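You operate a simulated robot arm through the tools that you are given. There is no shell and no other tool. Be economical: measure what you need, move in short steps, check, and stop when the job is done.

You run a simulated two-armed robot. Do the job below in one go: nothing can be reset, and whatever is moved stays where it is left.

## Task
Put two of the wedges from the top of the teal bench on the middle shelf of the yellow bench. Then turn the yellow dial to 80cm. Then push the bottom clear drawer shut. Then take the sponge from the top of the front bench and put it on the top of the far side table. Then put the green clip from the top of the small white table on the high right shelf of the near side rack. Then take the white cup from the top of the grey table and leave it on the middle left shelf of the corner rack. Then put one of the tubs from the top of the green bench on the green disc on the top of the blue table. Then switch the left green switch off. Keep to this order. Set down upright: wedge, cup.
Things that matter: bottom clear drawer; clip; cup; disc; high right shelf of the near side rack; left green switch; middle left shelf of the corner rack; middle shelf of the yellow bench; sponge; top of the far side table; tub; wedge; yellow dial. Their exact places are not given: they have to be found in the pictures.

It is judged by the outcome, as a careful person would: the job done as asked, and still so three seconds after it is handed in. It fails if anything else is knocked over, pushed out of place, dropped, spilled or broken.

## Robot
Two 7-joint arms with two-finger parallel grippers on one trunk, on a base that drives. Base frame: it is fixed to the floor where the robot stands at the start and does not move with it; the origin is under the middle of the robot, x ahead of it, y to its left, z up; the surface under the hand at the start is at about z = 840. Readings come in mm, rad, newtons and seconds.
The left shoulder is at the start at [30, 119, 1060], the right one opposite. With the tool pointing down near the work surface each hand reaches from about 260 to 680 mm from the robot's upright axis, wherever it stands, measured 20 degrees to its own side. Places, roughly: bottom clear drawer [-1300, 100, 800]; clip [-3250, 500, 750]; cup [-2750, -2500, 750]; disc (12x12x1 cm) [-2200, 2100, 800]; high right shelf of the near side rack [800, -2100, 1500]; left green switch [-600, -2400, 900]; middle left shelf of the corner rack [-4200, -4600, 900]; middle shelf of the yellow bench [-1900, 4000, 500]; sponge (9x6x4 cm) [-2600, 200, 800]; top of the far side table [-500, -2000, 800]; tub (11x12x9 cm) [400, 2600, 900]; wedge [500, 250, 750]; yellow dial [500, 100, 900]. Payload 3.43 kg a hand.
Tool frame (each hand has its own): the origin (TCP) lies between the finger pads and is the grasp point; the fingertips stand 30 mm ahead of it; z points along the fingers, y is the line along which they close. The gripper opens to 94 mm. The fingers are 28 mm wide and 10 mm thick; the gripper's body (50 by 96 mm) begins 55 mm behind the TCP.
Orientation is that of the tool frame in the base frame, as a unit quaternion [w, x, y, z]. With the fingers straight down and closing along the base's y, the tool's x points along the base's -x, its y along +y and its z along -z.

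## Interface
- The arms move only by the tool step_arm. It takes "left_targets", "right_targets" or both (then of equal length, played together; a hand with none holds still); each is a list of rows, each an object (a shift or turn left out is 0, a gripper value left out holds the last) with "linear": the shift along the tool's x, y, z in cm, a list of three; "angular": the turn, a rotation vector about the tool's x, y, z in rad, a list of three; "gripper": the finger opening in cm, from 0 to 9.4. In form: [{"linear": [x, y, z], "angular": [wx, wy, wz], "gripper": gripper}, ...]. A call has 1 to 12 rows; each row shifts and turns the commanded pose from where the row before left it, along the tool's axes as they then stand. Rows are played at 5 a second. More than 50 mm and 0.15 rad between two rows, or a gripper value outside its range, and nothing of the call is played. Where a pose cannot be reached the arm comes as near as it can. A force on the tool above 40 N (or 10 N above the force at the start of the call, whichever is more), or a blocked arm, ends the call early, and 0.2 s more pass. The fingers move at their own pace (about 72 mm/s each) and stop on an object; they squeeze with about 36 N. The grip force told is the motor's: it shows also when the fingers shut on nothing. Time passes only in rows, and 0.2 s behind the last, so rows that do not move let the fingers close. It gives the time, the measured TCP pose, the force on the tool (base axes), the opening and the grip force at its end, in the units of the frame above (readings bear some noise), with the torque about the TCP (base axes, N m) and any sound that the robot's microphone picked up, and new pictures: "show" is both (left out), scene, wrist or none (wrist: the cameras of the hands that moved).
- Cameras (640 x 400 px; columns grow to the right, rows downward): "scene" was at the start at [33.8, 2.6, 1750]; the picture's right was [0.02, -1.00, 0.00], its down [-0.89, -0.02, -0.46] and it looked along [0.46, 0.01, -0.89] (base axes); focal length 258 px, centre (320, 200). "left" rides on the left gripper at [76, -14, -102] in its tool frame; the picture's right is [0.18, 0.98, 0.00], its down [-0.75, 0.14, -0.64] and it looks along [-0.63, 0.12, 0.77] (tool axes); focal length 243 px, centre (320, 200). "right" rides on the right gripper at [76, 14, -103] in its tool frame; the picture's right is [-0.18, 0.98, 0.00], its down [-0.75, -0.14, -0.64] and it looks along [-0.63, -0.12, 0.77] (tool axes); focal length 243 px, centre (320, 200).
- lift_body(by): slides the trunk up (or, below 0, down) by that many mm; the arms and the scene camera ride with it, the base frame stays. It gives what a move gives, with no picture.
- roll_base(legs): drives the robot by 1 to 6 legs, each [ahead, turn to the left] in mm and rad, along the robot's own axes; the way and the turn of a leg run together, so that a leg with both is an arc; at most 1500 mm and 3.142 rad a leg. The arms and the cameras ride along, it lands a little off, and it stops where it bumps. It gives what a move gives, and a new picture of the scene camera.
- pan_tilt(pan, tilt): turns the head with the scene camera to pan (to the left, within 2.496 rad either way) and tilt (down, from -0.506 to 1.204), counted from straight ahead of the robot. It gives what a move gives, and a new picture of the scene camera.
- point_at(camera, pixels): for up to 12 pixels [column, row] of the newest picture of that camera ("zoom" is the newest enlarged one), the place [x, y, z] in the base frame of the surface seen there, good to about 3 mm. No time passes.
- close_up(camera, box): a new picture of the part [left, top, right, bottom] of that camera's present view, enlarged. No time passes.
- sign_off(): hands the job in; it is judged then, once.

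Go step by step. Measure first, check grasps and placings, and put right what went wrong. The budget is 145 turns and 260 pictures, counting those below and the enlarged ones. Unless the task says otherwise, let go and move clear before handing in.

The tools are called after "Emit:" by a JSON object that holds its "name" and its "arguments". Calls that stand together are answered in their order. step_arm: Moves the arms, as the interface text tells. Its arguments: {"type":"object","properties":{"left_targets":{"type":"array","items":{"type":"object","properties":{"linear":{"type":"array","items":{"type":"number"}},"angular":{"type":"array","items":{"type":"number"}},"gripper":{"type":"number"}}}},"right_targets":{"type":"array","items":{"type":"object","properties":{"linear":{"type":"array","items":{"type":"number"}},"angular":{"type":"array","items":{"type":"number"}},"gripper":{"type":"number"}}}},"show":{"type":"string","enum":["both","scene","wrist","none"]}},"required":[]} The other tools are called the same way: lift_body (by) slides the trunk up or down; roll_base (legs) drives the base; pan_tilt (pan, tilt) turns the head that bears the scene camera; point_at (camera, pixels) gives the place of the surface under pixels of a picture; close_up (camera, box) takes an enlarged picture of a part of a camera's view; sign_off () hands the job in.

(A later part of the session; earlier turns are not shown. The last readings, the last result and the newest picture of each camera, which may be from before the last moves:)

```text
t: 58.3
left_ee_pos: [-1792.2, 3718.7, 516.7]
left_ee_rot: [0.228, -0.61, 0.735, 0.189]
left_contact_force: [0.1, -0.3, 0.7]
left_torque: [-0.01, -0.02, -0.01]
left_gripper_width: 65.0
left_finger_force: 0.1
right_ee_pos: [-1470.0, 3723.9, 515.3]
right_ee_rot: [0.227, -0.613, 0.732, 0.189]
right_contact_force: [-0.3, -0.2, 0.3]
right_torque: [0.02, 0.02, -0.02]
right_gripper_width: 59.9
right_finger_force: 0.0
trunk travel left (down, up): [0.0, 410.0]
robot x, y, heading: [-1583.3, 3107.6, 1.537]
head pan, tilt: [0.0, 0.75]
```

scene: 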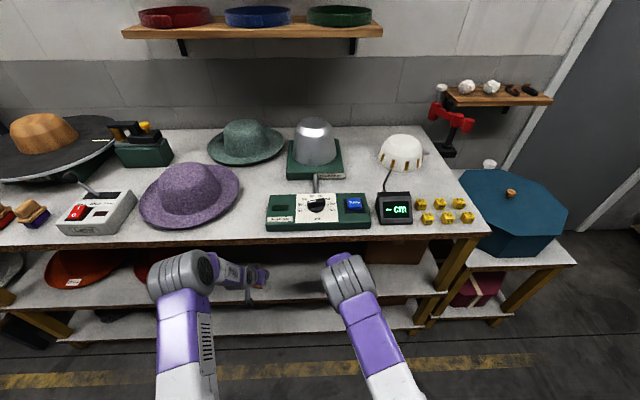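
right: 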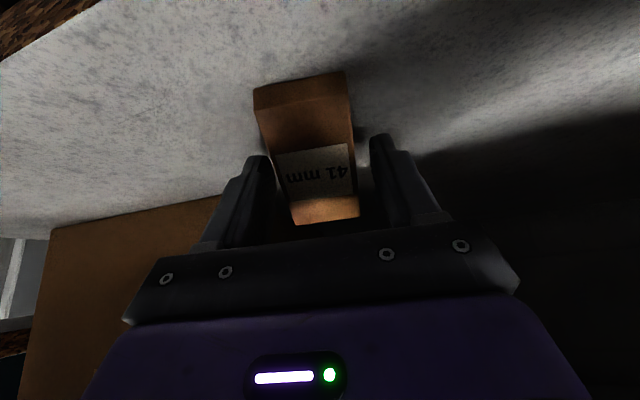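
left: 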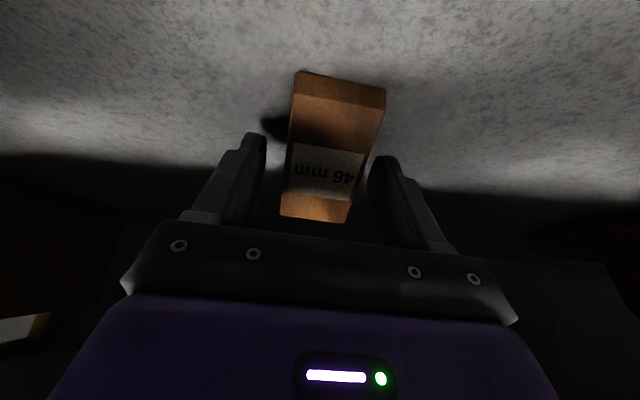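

Both wedges stand upright on the shelf. I retract and back away.

Emit:
{"name": "step_arm", "arguments": {"left_targets": [{"linear": [0, 0, -2.5]}, {"linear": [0, 0, -2.5]}, {"linear": [0, 0, -2.5]}], "right_targets": [{"linear": [0, 0, -2.5]}, {"linear": [0, 0, -2.5]}, {"linear": [0, 0, -2.5]}], "show": "none"}}

Emit:
{"name": "roll_base", "arguments": {"legs": [[-170, 0]]}}

Emit:
{"name": "lift_body", "arguments": {"by": 325}}

```text
t: 59.1
left_ee_pos: [-1800.0, 3676.6, 579.6]
left_ee_rot: [0.227, -0.61, 0.735, 0.188]
left_contact_force: [-0.7, 0.2, 0.3]
left_torque: [0.01, 0.02, 0.01]
left_gripper_width: 65.0
left_finger_force: 0.1
right_ee_pos: [-1475.5, 3681.8, 578.8]
right_ee_rot: [0.227, -0.613, 0.733, 0.189]
right_contact_force: [0.5, 0.2, -0.6]
right_torque: [0.0, -0.02, 0.02]
right_gripper_width: 59.9
right_finger_force: 0.1
trunk travel left (down, up): [0.0, 410.0]
robot x, y, heading: [-1582.8, 3108.6, 1.539]
head pan, tilt: [0.0, 0.75]
```

```text
t: 60.6
left_ee_pos: [-1804.9, 3508.8, 580.1]
left_ee_rot: [0.228, -0.609, 0.736, 0.189]
left_contact_force: [-0.4, -0.2, 0.3]
left_torque: [-0.03, 0.0, 0.0]
left_gripper_width: 65.2
left_finger_force: 0.0
right_ee_pos: [-1479.1, 3512.9, 579.0]
right_ee_rot: [0.227, -0.612, 0.733, 0.189]
right_contact_force: [-0.3, -0.6, 0.3]
right_torque: [0.03, 0.01, -0.01]
right_gripper_width: 60.1
right_finger_force: 0.1
trunk travel left (down, up): [0.0, 410.0]
robot x, y, heading: [-1589.0, 2935.0, 1.535]
head pan, tilt: [0.0, 0.75]
```

scene: 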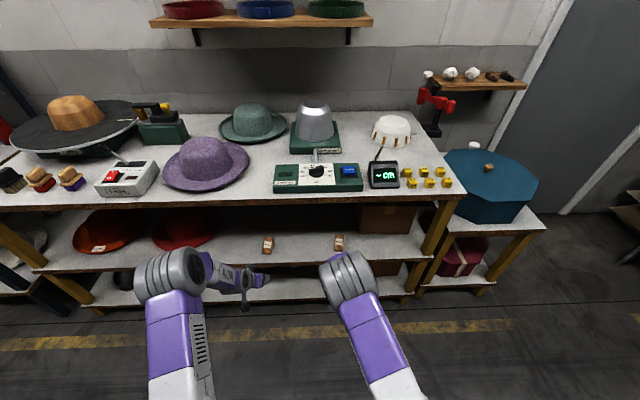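

```text
t: 63.8
left_ee_pos: [-1804.8, 3509.4, 905.1]
left_ee_rot: [0.227, -0.609, 0.736, 0.188]
left_contact_force: [-0.5, 0.3, -0.2]
left_torque: [0.01, 0.0, 0.03]
left_gripper_width: 64.9
left_finger_force: 0.0
right_ee_pos: [-1479.1, 3512.8, 902.8]
right_ee_rot: [0.227, -0.613, 0.733, 0.19]
right_contact_force: [0.0, 0.0, 0.5]
right_torque: [0.0, -0.02, -0.04]
right_gripper_width: 60.0
right_finger_force: 0.1
trunk travel left (down, up): [-325.0, 85.0]
robot x, y, heading: [-1588.6, 2938.5, 1.532]
head pan, tilt: [0.0, 0.75]
```

Both wedges stand on the middle shelf (scene 267,243 and 339,242). I return the hands to pointing down, tucked in, then drive back to the teal bench.

Emit:
{"name": "step_arm", "arguments": {"left_targets": [{"linear": [-1, 0, -3], "angular": [0, 0.15, 0]}, {"linear": [-1, 0, -3], "angular": [0, 0.15, 0]}, {"angular": [0, 0.15, 0]}, {"angular": [0, 0.15, 0]}, {"angular": [0, 0, -0.14], "linear": [0, 0, -3]}, {"linear": [3, 0, -3.5]}, {"linear": [3, 0, -3.5]}, {"linear": [3, 0, -3.5]}], "right_targets": [{"linear": [-1, 0, -3], "angular": [0, 0.15, 0]}, {"linear": [-1, 0, -3], "angular": [0, 0.15, 0]}, {"angular": [0, 0.15, 0]}, {"angular": [0, 0.15, 0]}, {"angular": [0, 0, -0.14], "linear": [0, 0, -3]}, {"linear": [3, 0, -3.5]}, {"linear": [3, 0, -3.5]}, {"linear": [3, 0, -3.5]}], "show": "none"}}

Emit:
{"name": "roll_base", "arguments": {"legs": [[0, -1.532], [690, 0], [0, -1.435], [1484, 0], [1484, 0], [0, 1.435]]}}

```text
t: 65.6
left_ee_pos: [-1812.5, 3401.9, 1100.1]
left_ee_rot: [0.0, -0.69, 0.724, 0.001]
left_contact_force: [0.1, -0.3, 0.2]
left_torque: [0.06, -0.01, 0.0]
left_gripper_width: 64.9
left_finger_force: 0.0
right_ee_pos: [-1486.3, 3404.4, 1100.1]
right_ee_rot: [0.0, -0.693, 0.72, 0.001]
right_contact_force: [-1.0, -0.8, -0.6]
right_torque: [0.04, 0.01, -0.02]
right_gripper_width: 59.9
right_finger_force: 0.1
trunk travel left (down, up): [-325.0, 85.0]
robot x, y, heading: [-1590.9, 2939.0, 1.536]
head pan, tilt: [0.0, 0.75]
```

```text
t: 88.3
left_ee_pos: [-530.4, -59.5, 1098.2]
left_ee_rot: [-0.001, 0.701, 0.713, 0.0]
left_contact_force: [-0.2, 0.0, -0.1]
left_torque: [0.01, 0.0, 0.02]
left_gripper_width: 65.1
left_finger_force: 0.0
right_ee_pos: [-854.8, -84.1, 1097.6]
right_ee_rot: [-0.001, 0.697, 0.717, 0.0]
right_contact_force: [-0.3, -0.7, -0.4]
right_torque: [-0.02, 0.03, 0.01]
right_gripper_width: 60.2
right_finger_force: 0.1
trunk travel left (down, up): [-325.0, 85.0]
robot x, y, heading: [-785.2, 395.2, -1.541]
head pan, tilt: [0.0, 0.75]
stopped in leg 5: the robot was blocked; the commanded pose is now the measured one
```

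scene: 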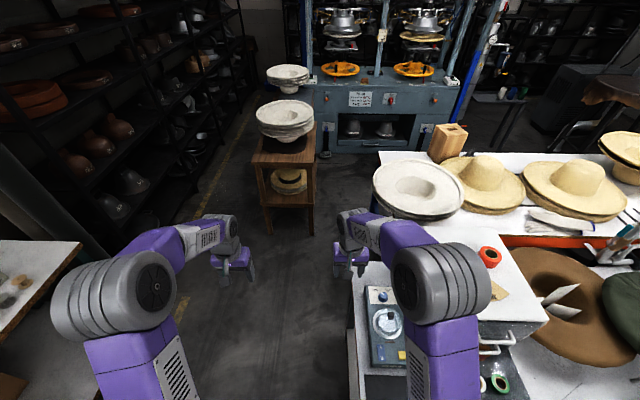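

The base bumped (drifted to x=-785, near the bench with the drawers on the right). I back off and look for damage.

Emit:
{"name": "roll_base", "arguments": {"legs": [[-250, 0]]}}

Emit:
{"name": "pan_tilt", "arguments": {"pan": -0.5, "tilt": 0.6}}

```text
t: 90.2
left_ee_pos: [-538.4, 194.9, 1099.6]
left_ee_rot: [0.0, 0.703, 0.711, -0.002]
left_contact_force: [0.3, -0.4, 0.7]
left_torque: [-0.01, 0.02, 0.01]
left_gripper_width: 65.0
left_finger_force: 0.1
right_ee_pos: [-864.6, 172.3, 1098.0]
right_ee_rot: [-0.001, 0.699, 0.715, -0.001]
right_contact_force: [0.1, 0.4, -0.8]
right_torque: [-0.02, 0.02, 0.01]
right_gripper_width: 60.2
right_finger_force: 0.1
trunk travel left (down, up): [-325.0, 85.0]
robot x, y, heading: [-789.3, 643.6, -1.551]
head pan, tilt: [0.0, 0.75]
```

scene: 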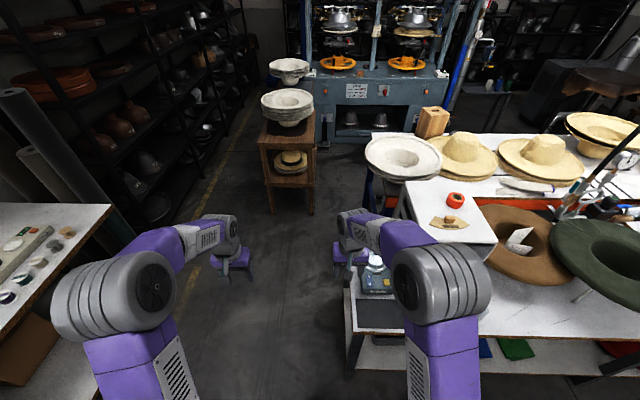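

```text
t: 91.1
left_ee_pos: [-538.8, 192.9, 1097.8]
left_ee_rot: [0.0, 0.702, 0.712, -0.001]
left_contact_force: [-0.1, -0.3, 0.8]
left_torque: [0.01, 0.0, 0.01]
left_gripper_width: 65.0
left_finger_force: 0.1
right_ee_pos: [-864.5, 171.3, 1097.9]
right_ee_rot: [-0.001, 0.699, 0.716, -0.001]
right_contact_force: [0.4, -0.4, 0.4]
right_torque: [0.01, 0.03, -0.01]
right_gripper_width: 60.2
right_finger_force: 0.1
trunk travel left (down, up): [-325.0, 85.0]
robot x, y, heading: [-790.8, 643.2, -1.553]
head pan, tilt: [-0.499, 0.6]
```

scene: 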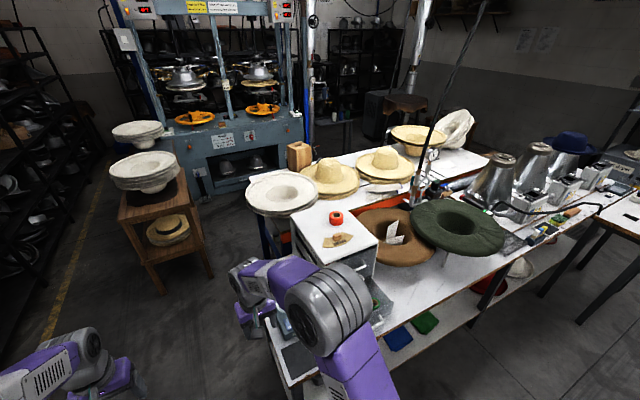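

Nothing appears disturbed. I measure the front bench's corner and the drawer cabinet for the map.

Emit:
{"name": "point_at", "arguments": {"camera": "scene", "pixels": [[290, 384], [270, 345], [400, 340], [600, 225], [300, 222], [345, 270], [378, 240], [320, 199], [350, 198], [585, 260], [250, 290], [480, 165]]}}

Emit:
{"name": "close_up", "arguments": {"camera": "scene", "box": [220, 170, 460, 400]}}

```text
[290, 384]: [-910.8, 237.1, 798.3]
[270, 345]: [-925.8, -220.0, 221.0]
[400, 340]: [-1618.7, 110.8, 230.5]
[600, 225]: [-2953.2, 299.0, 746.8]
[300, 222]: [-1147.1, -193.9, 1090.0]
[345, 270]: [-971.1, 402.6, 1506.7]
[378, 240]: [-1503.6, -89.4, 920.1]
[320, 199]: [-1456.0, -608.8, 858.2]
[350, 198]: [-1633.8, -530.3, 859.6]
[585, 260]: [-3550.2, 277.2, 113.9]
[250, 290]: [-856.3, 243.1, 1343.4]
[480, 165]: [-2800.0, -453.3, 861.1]
```

```text
1.74 times, centred on (340, 285) of scene
```

zoom: 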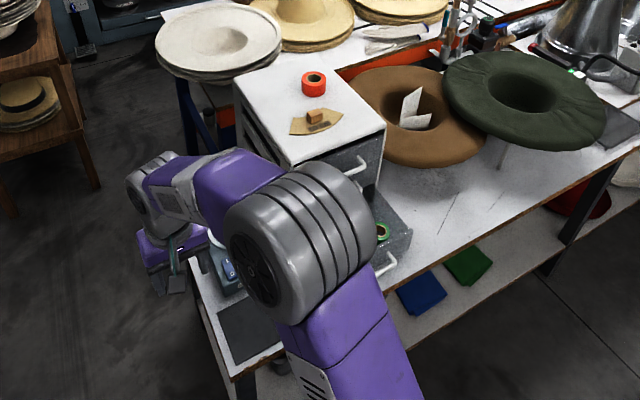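

The bench corner is at about (-890,250). I steer clear to (-400,0), then turn to face the teal bench.

Emit:
{"name": "roll_base", "arguments": {"legs": [[0, 0.527], [752, 0], [0, 1.026], [380, 0]]}}

Emit:
{"name": "pan_tilt", "arguments": {"pan": 0.2, "tilt": 1.0}}

Emit:
{"name": "close_up", "arguments": {"camera": "scene", "box": [280, 120, 408, 200]}}

```text
t: 101.2
left_ee_pos: [425.2, 214.9, 1099.0]
left_ee_rot: [0.0, 0.023, 1.0, -0.002]
left_contact_force: [0.6, 0.9, -0.1]
left_torque: [-0.02, -0.02, -0.02]
left_gripper_width: 65.2
left_finger_force: 0.0
right_ee_pos: [430.1, -108.8, 1098.8]
right_ee_rot: [0.0, 0.018, 1.0, -0.001]
right_contact_force: [-0.8, 0.3, 0.3]
right_torque: [-0.06, 0.04, 0.02]
right_gripper_width: 59.9
right_finger_force: 0.2
trunk travel left (down, up): [-325.0, 85.0]
robot x, y, heading: [-41.9, -10.9, -0.035]
head pan, tilt: [-0.499, 0.6]
```

scene: 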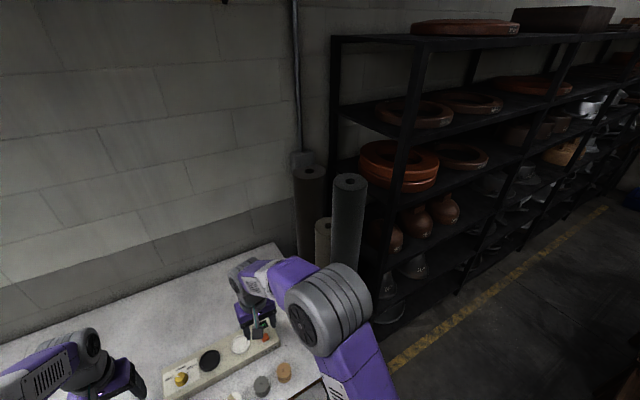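

```text
t: 102.2
left_ee_pos: [425.3, 217.2, 1098.0]
left_ee_rot: [0.001, 0.024, 1.0, -0.001]
left_contact_force: [0.4, -0.7, -0.3]
left_torque: [-0.04, 0.0, -0.04]
left_gripper_width: 65.0
left_finger_force: 0.0
right_ee_pos: [429.0, -110.1, 1099.2]
right_ee_rot: [0.0, 0.017, 1.0, -0.001]
right_contact_force: [0.3, 0.6, 0.2]
right_torque: [0.02, -0.01, 0.0]
right_gripper_width: 59.9
right_finger_force: 0.0
trunk travel left (down, up): [-325.0, 85.0]
robot x, y, heading: [-40.8, -8.9, -0.033]
head pan, tilt: [0.201, 1.0]
```

scene: 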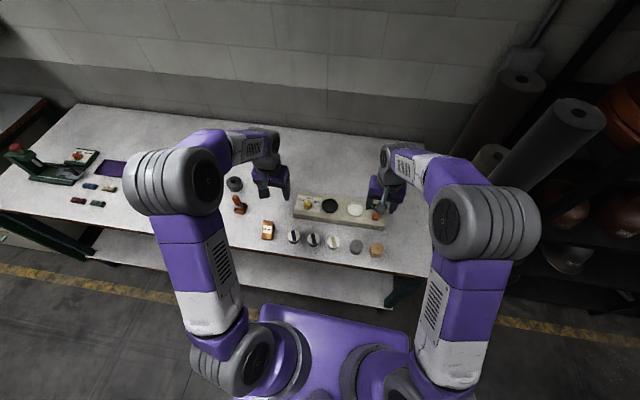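

```text
5.00 times, centred on (344, 160) of scene
```

zoom: 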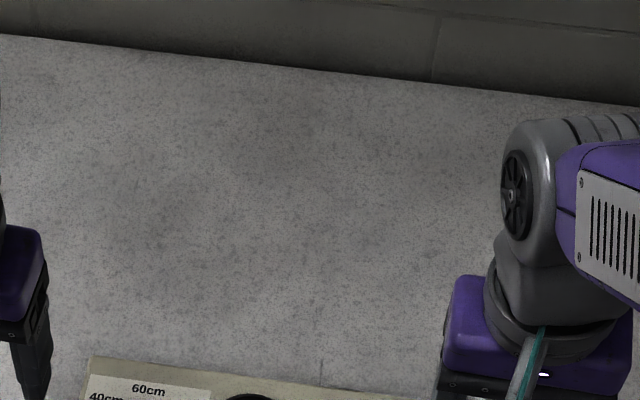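

The hands hover above the bench. I bring the left hand above the dial (≈514,139) to view it.

Emit:
{"name": "step_arm", "arguments": {"left_targets": [{"linear": [-2.2, -1.92, 2.45]}, {"linear": [-2.2, -1.92, 2.45]}, {"linear": [-2.2, -1.92, 2.45]}, {"linear": [-2.2, -1.92, 2.45]}, {}], "show": "wrist"}}

Emit:
{"name": "close_up", "arguments": {"camera": "left", "box": [240, 0, 400, 100]}}

Emit:
{"name": "close_up", "arguments": {"camera": "scene", "box": [280, 180, 376, 240]}}

```text
t: 103.4
left_ee_pos: [511.7, 134.2, 1000.7]
left_ee_rot: [0.002, 0.023, 1.0, -0.001]
left_contact_force: [0.4, 0.2, 0.9]
left_torque: [-0.02, -0.02, -0.02]
left_gripper_width: 64.9
left_finger_force: 0.0
right_ee_pos: [429.2, -109.5, 1098.3]
right_ee_rot: [0.001, 0.018, 1.0, -0.001]
right_contact_force: [-0.6, 0.3, 0.3]
right_torque: [-0.02, -0.02, 0.05]
right_gripper_width: 60.1
right_finger_force: 0.0
trunk travel left (down, up): [-325.0, 85.0]
robot x, y, heading: [-42.3, -5.9, -0.037]
head pan, tilt: [0.201, 1.0]
```

left: 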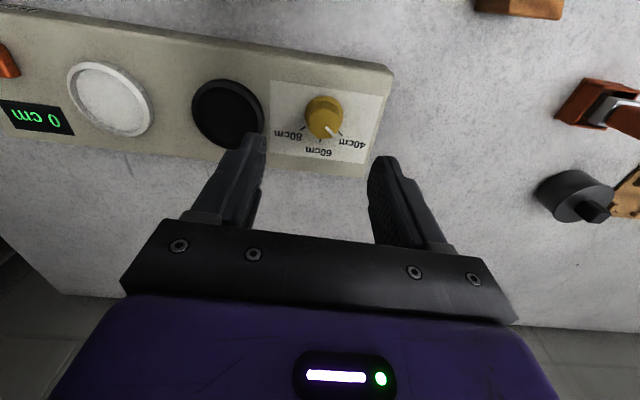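

```text
4.00 times, centred on (320, 50) of left
```

zoom: 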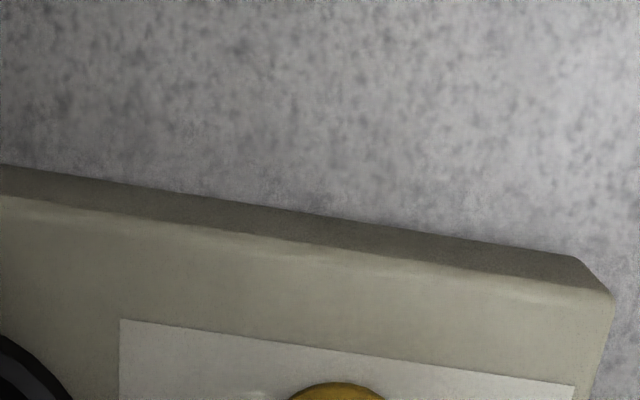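

```text
6.67 times, centred on (328, 210) of scene
```

zoom: 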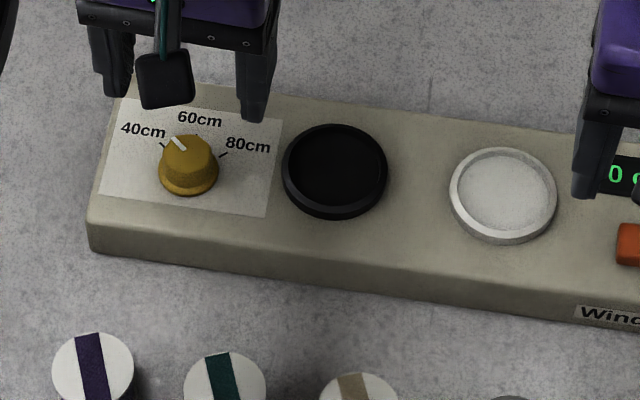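

The pointer stands at the 40 cm tick. I enlarge the dial to measure centre, pointer and ticks.

Emit:
{"name": "close_up", "arguments": {"camera": "left", "box": [264, 80, 384, 155]}}

```text
5.33 times, centred on (324, 118) of left
```

zoom: 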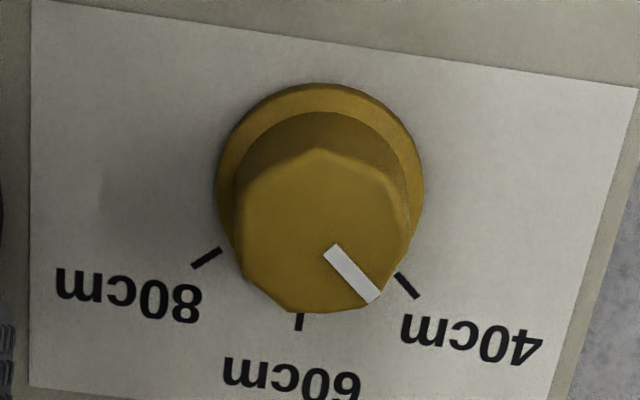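

Emit:
{"name": "point_at", "arguments": {"camera": "zoom", "pixels": [[415, 294], [397, 274], [299, 326], [194, 266], [220, 250], [372, 297], [330, 249], [320, 225], [222, 190], [420, 190], [320, 88], [240, 225]]}}

```text
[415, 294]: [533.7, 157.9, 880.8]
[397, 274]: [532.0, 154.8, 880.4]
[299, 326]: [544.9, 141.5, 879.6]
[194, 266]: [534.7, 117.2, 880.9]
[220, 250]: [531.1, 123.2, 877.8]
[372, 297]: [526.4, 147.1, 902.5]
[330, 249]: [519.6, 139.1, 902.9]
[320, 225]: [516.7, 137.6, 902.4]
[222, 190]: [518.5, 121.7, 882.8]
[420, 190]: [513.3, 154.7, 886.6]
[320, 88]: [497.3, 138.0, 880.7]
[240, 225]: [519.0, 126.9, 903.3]
```

Dial centre ≈(515,138.5), 40 tick at ≈+45°, 80 tick at ≈-44°: it needs about 1.55 rad clockwise. I pre-rotate the hand the other way and go down.

Emit:
{"name": "step_arm", "arguments": {"left_targets": [{"linear": [-0.38, 0.43, 0], "angular": [0, 0, -0.15], "gripper": 5.2}, {"angular": [0, 0, -0.15]}, {"angular": [0, 0, -0.15]}, {"angular": [0, 0, -0.15]}, {"angular": [0, 0, -0.15]}, {"linear": [0, 0, 2.8]}, {"linear": [0, 0, 2.8]}, {}], "show": "wrist"}}

Emit:
{"name": "close_up", "arguments": {"camera": "scene", "box": [280, 180, 376, 240]}}

```text
t: 105.2
left_ee_pos: [513.7, 140.2, 944.7]
left_ee_rot: [0.0, -0.344, 0.939, -0.001]
left_contact_force: [0.5, 0.5, -0.3]
left_torque: [0.0, 0.0, 0.01]
left_gripper_width: 51.8
left_finger_force: 0.1
right_ee_pos: [429.8, -109.1, 1098.8]
right_ee_rot: [-0.001, 0.017, 1.0, -0.001]
right_contact_force: [-1.1, 1.0, 0.4]
right_torque: [0.01, -0.01, 0.0]
right_gripper_width: 60.3
right_finger_force: 0.0
trunk travel left (down, up): [-325.0, 85.0]
robot x, y, heading: [-41.9, -5.5, -0.041]
head pan, tilt: [0.201, 1.0]
```

left: 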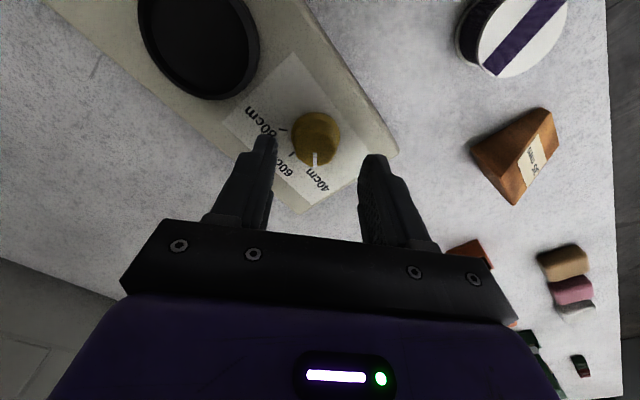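

```text
6.67 times, centred on (328, 210) of scene
```

zoom: 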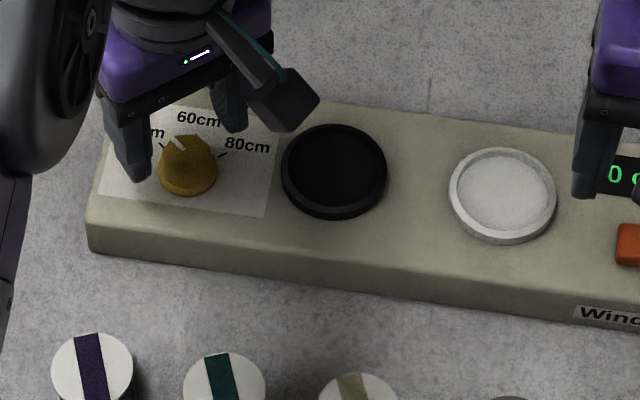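

Emit:
{"name": "step_arm", "arguments": {"left_targets": [{"linear": [0, -0.2, 1.4]}, {"linear": [0, 0, 1.3]}, {"gripper": 2.0}, {"gripper": 2.0}, {"gripper": 2.0}, {}], "show": "wrist"}}

```text
t: 106.6
left_ee_pos: [516.4, 137.8, 919.7]
left_ee_rot: [0.001, -0.344, 0.939, -0.001]
left_contact_force: [7.9, -5.4, -2.2]
left_torque: [-0.1, -0.59, -0.13]
left_gripper_width: 28.6
left_finger_force: 45.1
right_ee_pos: [430.1, -109.7, 1098.3]
right_ee_rot: [0.0, 0.017, 1.0, -0.001]
right_contact_force: [0.6, -0.8, 0.3]
right_torque: [0.0, 0.03, -0.02]
right_gripper_width: 60.1
right_finger_force: 0.0
trunk travel left (down, up): [-325.0, 85.0]
robot x, y, heading: [-42.1, -6.9, -0.032]
head pan, tilt: [0.201, 1.0]
```

left: 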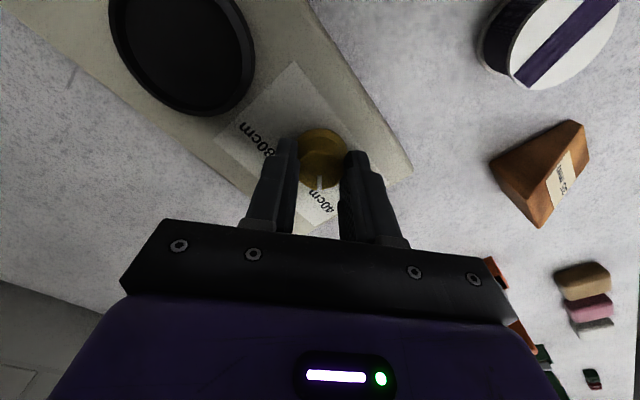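

Gripped; sideways force ~9 N shows a ~2 mm offset. I ease that and turn half way.

Emit:
{"name": "step_arm", "arguments": {"left_targets": [{"linear": [0, -0.25, 0]}, {"angular": [0, 0, 0.13]}, {"angular": [0, 0, 0.13]}, {"angular": [0, 0, 0.13]}, {"angular": [0, 0, 0.13]}, {"angular": [0, 0, 0.13]}, {"angular": [0, 0, 0.13]}], "show": "wrist"}}

Emit:
{"name": "close_up", "arguments": {"camera": "scene", "box": [280, 180, 376, 240]}}

```text
t: 108.2
left_ee_pos: [516.3, 138.4, 919.1]
left_ee_rot: [0.001, 0.039, 0.999, 0.0]
left_contact_force: [-2.6, 12.5, 18.0]
left_torque: [0.49, 0.75, -0.02]
left_gripper_width: 28.6
left_finger_force: 44.8
right_ee_pos: [427.7, -109.0, 1100.2]
right_ee_rot: [0.001, 0.018, 1.0, 0.0]
right_contact_force: [-0.2, 0.1, 0.0]
right_torque: [0.02, 0.0, 0.01]
right_gripper_width: 59.9
right_finger_force: 0.0
trunk travel left (down, up): [-325.0, 85.0]
robot x, y, heading: [-40.9, -9.6, -0.038]
head pan, tilt: [0.201, 1.0]
```

left: 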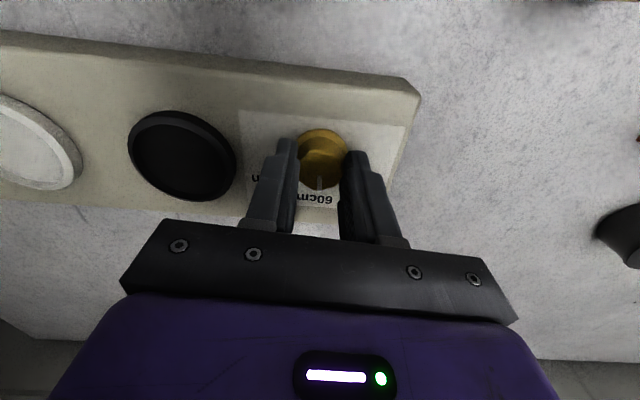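

```text
6.67 times, centred on (328, 210) of scene
```

zoom: 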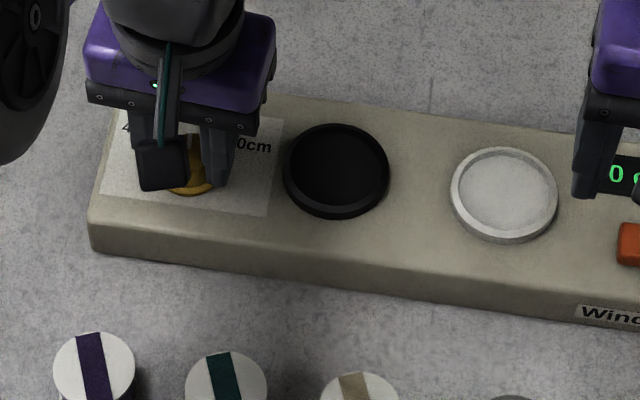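

The knob turns with the hand and now points at about 60. I ease the force slightly and turn on to 80.

Emit:
{"name": "step_arm", "arguments": {"left_targets": [{"linear": [0, 0.2, -0.1]}, {"angular": [0, 0, 0.13]}, {"angular": [0, 0, 0.13]}, {"angular": [0, 0, 0.13]}, {"angular": [0, 0, 0.13]}, {"angular": [0, 0, 0.13]}, {"angular": [0, 0, 0.11]}, {}], "show": "wrist"}}

Emit:
{"name": "close_up", "arguments": {"camera": "left", "box": [240, 90, 400, 220]}}

```text
t: 110.0
left_ee_pos: [515.3, 140.1, 918.3]
left_ee_rot: [0.0, 0.407, 0.914, -0.001]
left_contact_force: [-3.4, 12.7, -1.3]
left_torque: [0.36, -0.12, 0.02]
left_gripper_width: 28.4
left_finger_force: 44.7
right_ee_pos: [428.3, -107.7, 1098.3]
right_ee_rot: [0.001, 0.017, 1.0, -0.001]
right_contact_force: [-0.1, -0.5, -0.9]
right_torque: [0.0, 0.01, 0.01]
right_gripper_width: 60.2
right_finger_force: 0.1
trunk travel left (down, up): [-325.0, 85.0]
robot x, y, heading: [-43.6, -8.9, -0.035]
head pan, tilt: [0.201, 1.0]
```

left: 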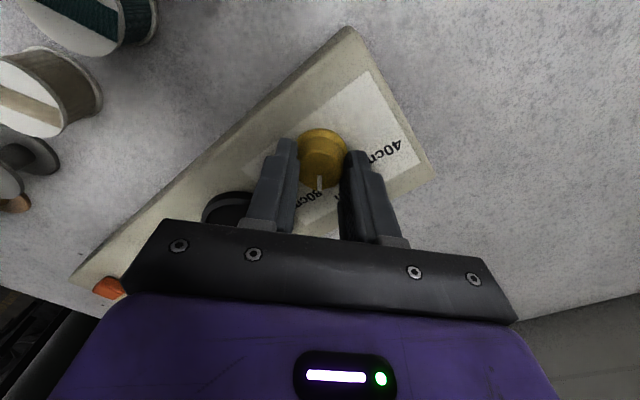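

```text
3.08 times, centred on (320, 155) of left
```

zoom: 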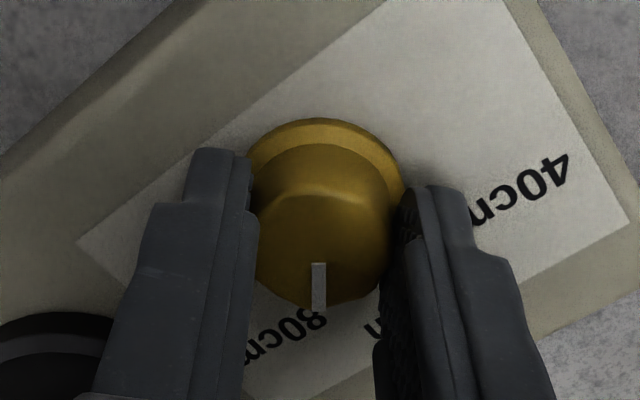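

I release, lift, and check the pointer.

Emit:
{"name": "step_arm", "arguments": {"left_targets": [{"gripper": 5.0}, {"gripper": 5.0}, {"gripper": 5.0}, {"linear": [0, 0, -2.5]}, {"linear": [0, 0, -3]}, {"linear": [0, 0, -3]}], "show": "none"}}

Emit:
{"name": "close_up", "arguments": {"camera": "left", "box": [240, 60, 400, 160]}}

Emit:
{"name": "point_at", "arguments": {"camera": "zoom", "pixels": [[320, 200]]}}

```text
t: 111.4
left_ee_pos: [515.5, 139.5, 1005.7]
left_ee_rot: [0.001, 0.407, 0.913, -0.001]
left_contact_force: [-0.2, -0.1, 0.3]
left_torque: [0.03, 0.04, 0.03]
left_gripper_width: 50.2
left_finger_force: 0.1
right_ee_pos: [429.3, -109.4, 1098.6]
right_ee_rot: [0.001, 0.018, 1.0, -0.001]
right_contact_force: [-0.5, 0.4, -0.1]
right_torque: [-0.01, -0.03, 0.01]
right_gripper_width: 60.1
right_finger_force: 0.1
trunk travel left (down, up): [-325.0, 85.0]
robot x, y, heading: [-43.0, -8.2, -0.035]
head pan, tilt: [0.201, 1.0]
```

```text
4.00 times, centred on (320, 110) of left
```

zoom: 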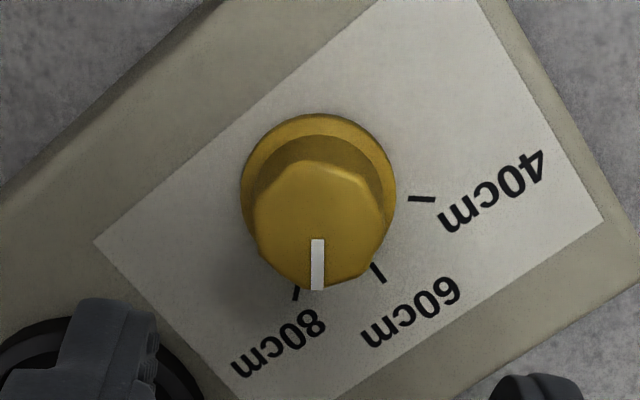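

```text
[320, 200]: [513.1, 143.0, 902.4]
```

Emit:
{"name": "point_at", "arguments": {"camera": "zoom", "pixels": [[297, 288], [294, 300], [383, 280], [374, 266], [432, 199], [411, 199], [318, 284], [318, 242], [244, 190], [394, 190], [262, 200], [385, 200]]}}

```text
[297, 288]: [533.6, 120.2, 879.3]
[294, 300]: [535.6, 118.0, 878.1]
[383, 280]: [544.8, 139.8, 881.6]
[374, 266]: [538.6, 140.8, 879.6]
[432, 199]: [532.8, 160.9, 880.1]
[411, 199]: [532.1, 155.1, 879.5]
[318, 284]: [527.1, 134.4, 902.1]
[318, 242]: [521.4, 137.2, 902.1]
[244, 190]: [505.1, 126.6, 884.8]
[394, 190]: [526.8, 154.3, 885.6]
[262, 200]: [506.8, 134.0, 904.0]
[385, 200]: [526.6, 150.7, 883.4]
```

The pointer is at about -38° while the 80 tick lies at about -48°: some 10° short. I regrip and turn 0.17 rad more.

Emit:
{"name": "step_arm", "arguments": {"left_targets": [{"linear": [0.15, 0, 3]}, {"linear": [0, 0, 3]}, {"linear": [0, 0, 2.6]}, {"gripper": 2.0}, {"gripper": 2.0}, {"gripper": 2.0}, {"angular": [0, 0, 0.09]}, {"angular": [0, 0, 0.09]}, {}], "show": "none"}}

Emit:
{"name": "step_arm", "arguments": {"left_targets": [{"gripper": 5.0}, {"gripper": 5.0}, {"gripper": 5.0}, {"linear": [0, 0, -2.5]}, {"linear": [0, 0, -3]}, {"linear": [0, 0, -3]}], "show": "none"}}

Emit:
{"name": "close_up", "arguments": {"camera": "left", "box": [240, 60, 400, 160]}}

Emit:
{"name": "close_up", "arguments": {"camera": "scene", "box": [280, 180, 344, 220]}}

```text
t: 113.4
left_ee_pos: [515.9, 140.0, 915.9]
left_ee_rot: [0.001, 0.487, 0.873, -0.001]
left_contact_force: [4.4, 4.8, -4.9]
left_torque: [-0.22, -0.48, -0.02]
left_gripper_width: 28.6
left_finger_force: 45.3
right_ee_pos: [430.9, -108.6, 1099.3]
right_ee_rot: [0.0, 0.017, 1.0, -0.001]
right_contact_force: [0.3, 0.0, 0.1]
right_torque: [0.01, 0.02, -0.03]
right_gripper_width: 60.1
right_finger_force: 0.1
trunk travel left (down, up): [-325.0, 85.0]
robot x, y, heading: [-42.1, -8.2, -0.037]
head pan, tilt: [0.201, 1.0]
```

```text
t: 114.8
left_ee_pos: [516.3, 140.0, 1005.1]
left_ee_rot: [0.0, 0.486, 0.874, 0.0]
left_contact_force: [-0.5, -0.6, -0.3]
left_torque: [0.0, 0.01, 0.01]
left_gripper_width: 50.1
left_finger_force: 0.1
right_ee_pos: [428.3, -109.4, 1098.6]
right_ee_rot: [0.002, 0.017, 1.0, -0.001]
right_contact_force: [0.1, -0.1, 0.0]
right_torque: [-0.01, 0.02, -0.01]
right_gripper_width: 60.1
right_finger_force: 0.0
trunk travel left (down, up): [-325.0, 85.0]
robot x, y, heading: [-38.8, -9.9, -0.037]
head pan, tilt: [0.201, 1.0]
```

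```text
4.00 times, centred on (320, 110) of left
```

zoom: 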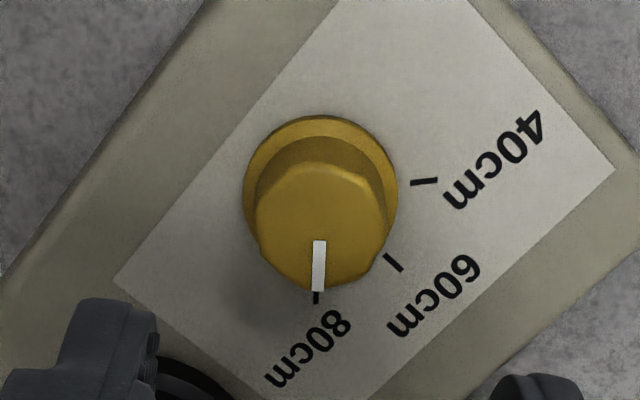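

```text
10.00 times, centred on (312, 200) of scene
```

zoom: 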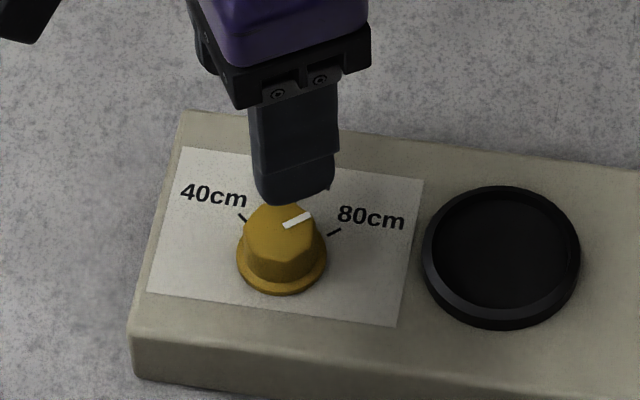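

The pointer now meets the 80 cm tick. I tuck the left arm back and drive round to face the drawer cabinet on the front bench (facing -y from about (-1345,760)).

Emit:
{"name": "step_arm", "arguments": {"left_targets": [{"linear": [0, 0, -2], "angular": [0, 0, -0.15]}, {"linear": [0, 0, -2], "angular": [0, 0, -0.15]}, {"linear": [0, 0, -2], "angular": [0, 0, -0.15]}, {"linear": [0, 0, -2], "angular": [0, 0, -0.15]}, {"linear": [0, 0, -2], "angular": [0, 0, -0.15]}, {"angular": [0, 0, -0.15]}, {"angular": [0, 0, -0.08]}, {"linear": [2.5, 2.5, 0]}, {"linear": [2.5, 2.5, 0]}, {"linear": [2.5, 2.5, 0]}], "show": "none"}}

Emit:
{"name": "roll_base", "arguments": {"legs": [[-350, 0], [0, 1.75], [770, 0], [0, 1.43]]}}

```text
t: 117.0
left_ee_pos: [441.8, 217.1, 1102.8]
left_ee_rot: [0.001, 0.018, 1.0, -0.001]
left_contact_force: [-0.1, -0.1, -0.6]
left_torque: [-0.04, 0.01, -0.01]
left_gripper_width: 49.9
left_finger_force: 0.0
right_ee_pos: [428.3, -108.5, 1098.2]
right_ee_rot: [0.001, 0.017, 1.0, -0.001]
right_contact_force: [0.2, 0.3, 0.0]
right_torque: [-0.02, -0.05, 0.0]
right_gripper_width: 59.8
right_finger_force: 0.1
trunk travel left (down, up): [-325.0, 85.0]
robot x, y, heading: [-40.5, -8.2, -0.035]
head pan, tilt: [0.201, 1.0]
```

```text
t: 130.7
left_ee_pos: [-945.9, 581.3, 1102.7]
left_ee_rot: [-0.002, 0.999, -0.042, -0.001]
left_contact_force: [-0.3, -0.5, 0.3]
left_torque: [-0.02, -0.01, -0.02]
left_gripper_width: 49.9
left_finger_force: 0.0
right_ee_pos: [-918.8, 906.8, 1099.5]
right_ee_rot: [-0.001, 0.999, -0.04, 0.0]
right_contact_force: [-0.2, -1.2, 0.6]
right_torque: [0.0, 0.0, -0.03]
right_gripper_width: 59.9
right_finger_force: 0.1
trunk travel left (down, up): [-325.0, 85.0]
robot x, y, heading: [-454.9, 779.5, 3.063]
head pan, tilt: [0.201, 1.0]
```

scene: 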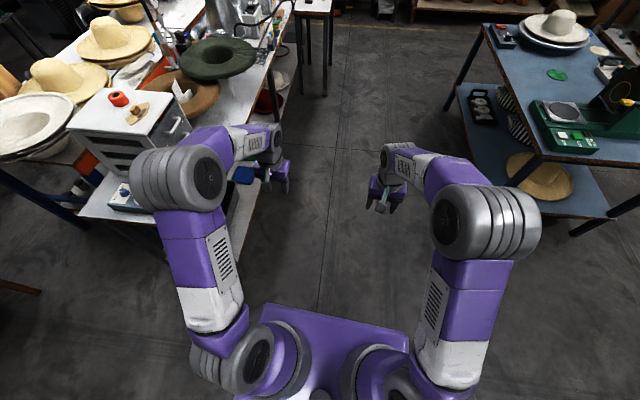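

Emit:
{"name": "roll_base", "arguments": {"legs": [[0, 0.09], [880, 0], [0, 1.56]]}}

Emit:
{"name": "pan_tilt", "arguments": {"pan": 0.0, "tilt": 0.75}}

Emit:
{"name": "close_up", "arguments": {"camera": "scene", "box": [220, 90, 412, 210]}}

```text
t: 139.6
left_ee_pos: [-1161.3, 294.8, 1102.9]
left_ee_rot: [-0.001, 0.748, 0.664, -0.001]
left_contact_force: [-0.6, 0.7, 0.6]
left_torque: [0.03, -0.03, 0.0]
left_gripper_width: 50.2
left_finger_force: 0.1
right_ee_pos: [-1485.6, 333.7, 1098.5]
right_ee_rot: [0.0, 0.747, 0.665, -0.001]
right_contact_force: [0.4, -0.5, 0.3]
right_torque: [0.0, 0.01, -0.02]
right_gripper_width: 59.9
right_finger_force: 0.1
trunk travel left (down, up): [-325.0, 85.0]
robot x, y, heading: [-1345.6, 794.6, -1.688]
head pan, tilt: [0.201, 1.0]
```

scene: 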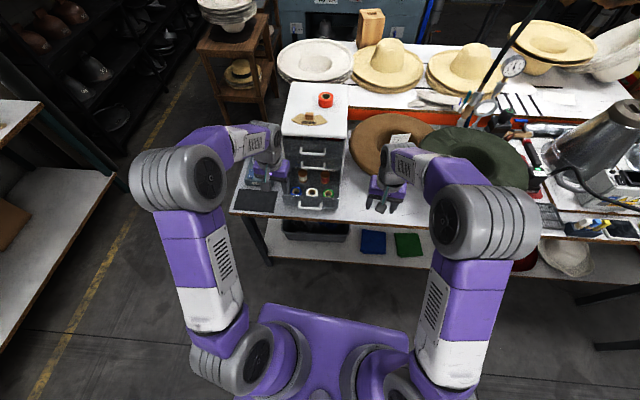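

```text
t: 140.3
left_ee_pos: [-1160.2, 294.2, 1102.5]
left_ee_rot: [-0.001, 0.748, 0.664, 0.0]
left_contact_force: [-0.1, -0.6, 0.2]
left_torque: [-0.01, -0.06, 0.04]
left_gripper_width: 49.9
left_finger_force: 0.0
right_ee_pos: [-1484.1, 333.4, 1098.4]
right_ee_rot: [-0.002, 0.747, 0.665, 0.0]
right_contact_force: [0.2, 0.6, 0.1]
right_torque: [-0.03, 0.02, 0.03]
right_gripper_width: 59.7
right_finger_force: 0.1
trunk travel left (down, up): [-325.0, 85.0]
robot x, y, heading: [-1342.1, 797.9, -1.685]
head pan, tilt: [0.0, 0.75]
```

scene: 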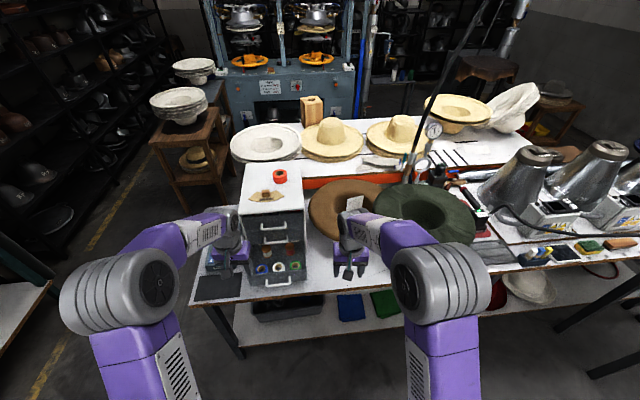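

```text
3.33 times, centred on (316, 150) of scene
```

zoom: 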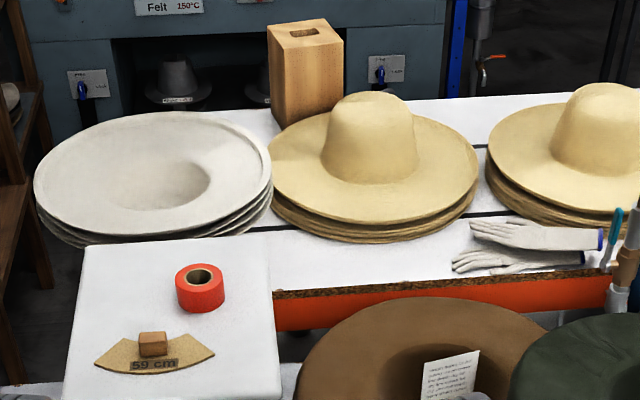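

The cabinet is at (275,235) with its lowest drawer pulled out. I enlarge it and measure.

Emit:
{"name": "close_up", "arguments": {"camera": "scene", "box": [210, 200, 338, 310]}}

Emit:
{"name": "point_at", "arguments": {"camera": "scene", "pixels": [[246, 230], [302, 228], [262, 242], [285, 240], [280, 284], [255, 288], [305, 278], [275, 262], [258, 225], [290, 224], [249, 250], [303, 248]]}}

```text
3.64 times, centred on (274, 255) of scene
```

zoom: 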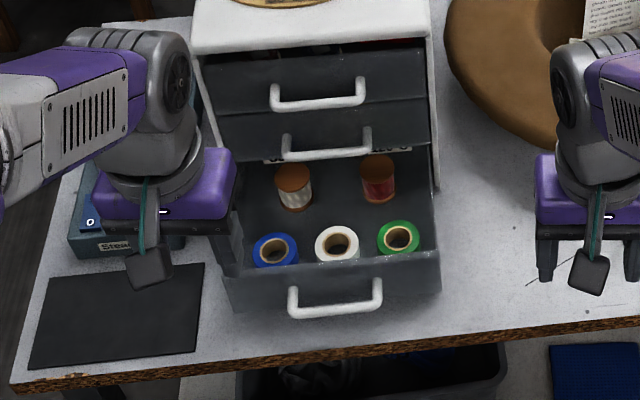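

```text
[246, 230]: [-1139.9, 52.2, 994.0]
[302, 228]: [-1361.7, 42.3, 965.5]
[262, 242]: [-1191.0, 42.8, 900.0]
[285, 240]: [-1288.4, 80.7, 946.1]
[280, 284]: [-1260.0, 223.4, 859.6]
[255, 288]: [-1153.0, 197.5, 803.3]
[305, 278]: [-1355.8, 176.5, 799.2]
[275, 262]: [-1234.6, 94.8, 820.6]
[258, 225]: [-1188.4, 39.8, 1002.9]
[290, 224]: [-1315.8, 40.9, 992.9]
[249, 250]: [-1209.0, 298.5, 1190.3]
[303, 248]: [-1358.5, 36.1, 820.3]
```

The lowest drawer's front is at y≈198 (cabinet face y≈42), its handle at about (-1260,223,860). I will push on the handle with closed, forward-pitched left fingers. First retract both hands and roll closer.

Emit:
{"name": "step_arm", "arguments": {"left_targets": [{"linear": [4, 0, 0], "gripper": 0}, {"linear": [4, 0, 0]}, {"linear": [4, 0, 0]}], "right_targets": [{"linear": [3, 0, -1]}, {"linear": [3, 0, -1]}, {"linear": [3, 0, -1]}], "show": "none"}}

Emit:
{"name": "roll_base", "arguments": {"legs": [[0, 0.114], [170, 0]]}}

Emit:
{"name": "close_up", "arguments": {"camera": "scene", "box": [210, 200, 402, 320]}}

```text
t: 141.1
left_ee_pos: [-1146.5, 416.1, 1104.3]
left_ee_rot: [0.0, 0.748, 0.664, -0.002]
left_contact_force: [-0.7, 1.2, 0.5]
left_torque: [-0.03, -0.02, -0.01]
left_gripper_width: 0.0
left_finger_force: 33.0
right_ee_pos: [-1474.1, 424.5, 1130.7]
right_ee_rot: [0.0, 0.748, 0.664, -0.002]
right_contact_force: [-0.5, -0.4, 0.0]
right_torque: [-0.05, 0.01, -0.04]
right_gripper_width: 59.9
right_finger_force: 0.2
trunk travel left (down, up): [-325.0, 85.0]
robot x, y, heading: [-1343.6, 795.9, -1.691]
head pan, tilt: [0.0, 0.75]
```

```text
t: 143.1
left_ee_pos: [-1103.4, 271.6, 1101.8]
left_ee_rot: [-0.001, 0.708, 0.706, -0.001]
left_contact_force: [-0.8, -0.2, 0.4]
left_torque: [0.02, 0.01, 0.01]
left_gripper_width: 0.1
left_finger_force: 33.4
right_ee_pos: [-1430.0, 241.9, 1131.0]
right_ee_rot: [0.0, 0.707, 0.707, -0.001]
right_contact_force: [0.0, -0.8, -0.7]
right_torque: [0.02, -0.01, 0.0]
right_gripper_width: 60.1
right_finger_force: 0.1
trunk travel left (down, up): [-325.0, 85.0]
robot x, y, heading: [-1350.2, 625.3, -1.571]
head pan, tilt: [0.0, 0.75]
```

scene: 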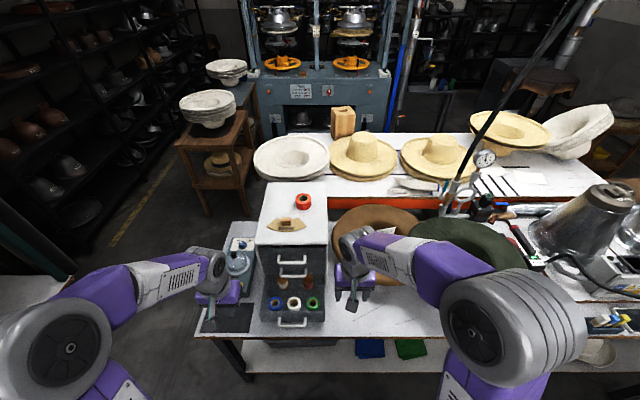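

```text
3.33 times, centred on (306, 260) of scene
```

zoom: 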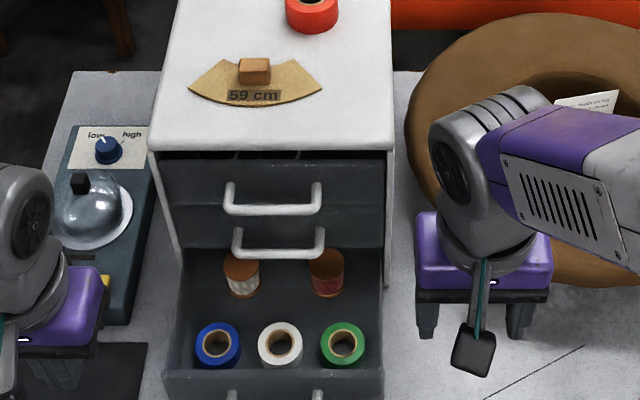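

Emit:
{"name": "close_up", "arguments": {"camera": "scene", "box": [252, 290, 332, 340]}}

Emit:
{"name": "point_at", "arguments": {"camera": "zoom", "pixels": [[320, 285], [220, 275], [420, 280], [225, 240], [415, 240], [320, 235], [120, 225], [570, 220], [320, 200]]}}

Emit:
{"name": "point_at", "arguments": {"camera": "scene", "pixels": [[292, 274], [292, 261], [265, 246], [325, 245], [240, 262]]}}

```text
8.00 times, centred on (292, 315) of scene
```

zoom: 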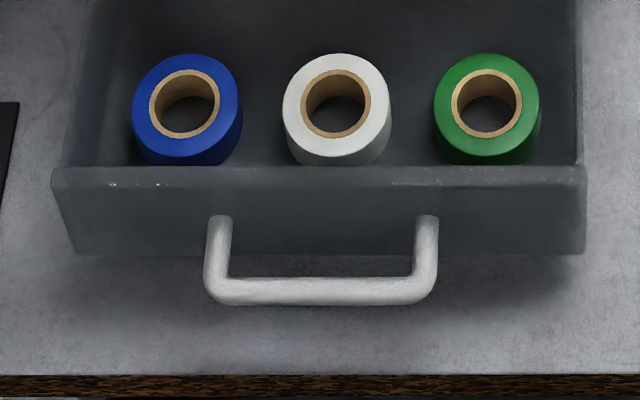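

```text
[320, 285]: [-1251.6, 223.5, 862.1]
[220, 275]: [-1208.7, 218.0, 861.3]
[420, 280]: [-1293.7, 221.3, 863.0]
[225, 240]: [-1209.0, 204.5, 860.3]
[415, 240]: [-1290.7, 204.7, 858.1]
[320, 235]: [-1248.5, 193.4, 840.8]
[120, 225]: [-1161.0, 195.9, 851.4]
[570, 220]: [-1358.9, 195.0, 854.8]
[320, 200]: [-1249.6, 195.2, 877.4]
```

```text
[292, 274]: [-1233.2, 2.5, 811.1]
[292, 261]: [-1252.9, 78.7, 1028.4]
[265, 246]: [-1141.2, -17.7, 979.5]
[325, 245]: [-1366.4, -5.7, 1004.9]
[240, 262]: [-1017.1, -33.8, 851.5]
```

Handle bar is at (-1250, 225, 862). I pitch the left hand and bring the closed fingers down in front of it.

Emit:
{"name": "step_arm", "arguments": {"left_targets": [{"angular": [0, -0.15, 0]}, {"angular": [0, -0.15, 0]}, {"angular": [0, -0.15, 0]}, {"angular": [0, -0.15, 0]}, {"linear": [2.42, -2.45, 2.97]}, {"linear": [2.42, -2.45, 2.97]}, {"linear": [2.42, -2.45, 2.97]}, {"linear": [2.42, -2.45, 2.97]}, {"linear": [2.42, -2.45, 2.97]}, {"linear": [2.42, -2.45, 2.97]}, {}], "show": "both"}}

```text
t: 145.5
left_ee_pos: [-1241.9, 246.4, 881.6]
left_ee_rot: [0.211, 0.676, 0.674, -0.21]
left_contact_force: [5.1, 0.5, 16.8]
left_torque: [-0.33, -0.16, 0.1]
left_gripper_width: 0.0
left_finger_force: 32.5
left hand out of reach, approached as far as the arm can: row 4, 5, 6
right_ee_pos: [-1430.4, 244.6, 1129.9]
right_ee_rot: [0.0, 0.708, 0.706, -0.001]
right_contact_force: [-0.1, 0.4, -1.1]
right_torque: [0.04, -0.02, 0.02]
right_gripper_width: 59.8
right_finger_force: 0.0
trunk travel left (down, up): [-325.0, 85.0]
robot x, y, heading: [-1345.2, 628.8, -1.57]
head pan, tilt: [0.0, 0.75]
```

scene: 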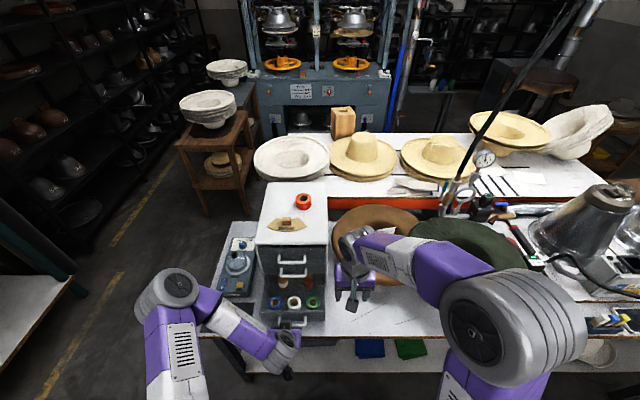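
left: 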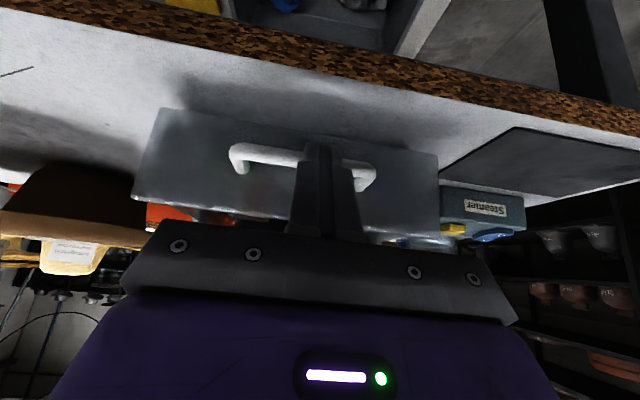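

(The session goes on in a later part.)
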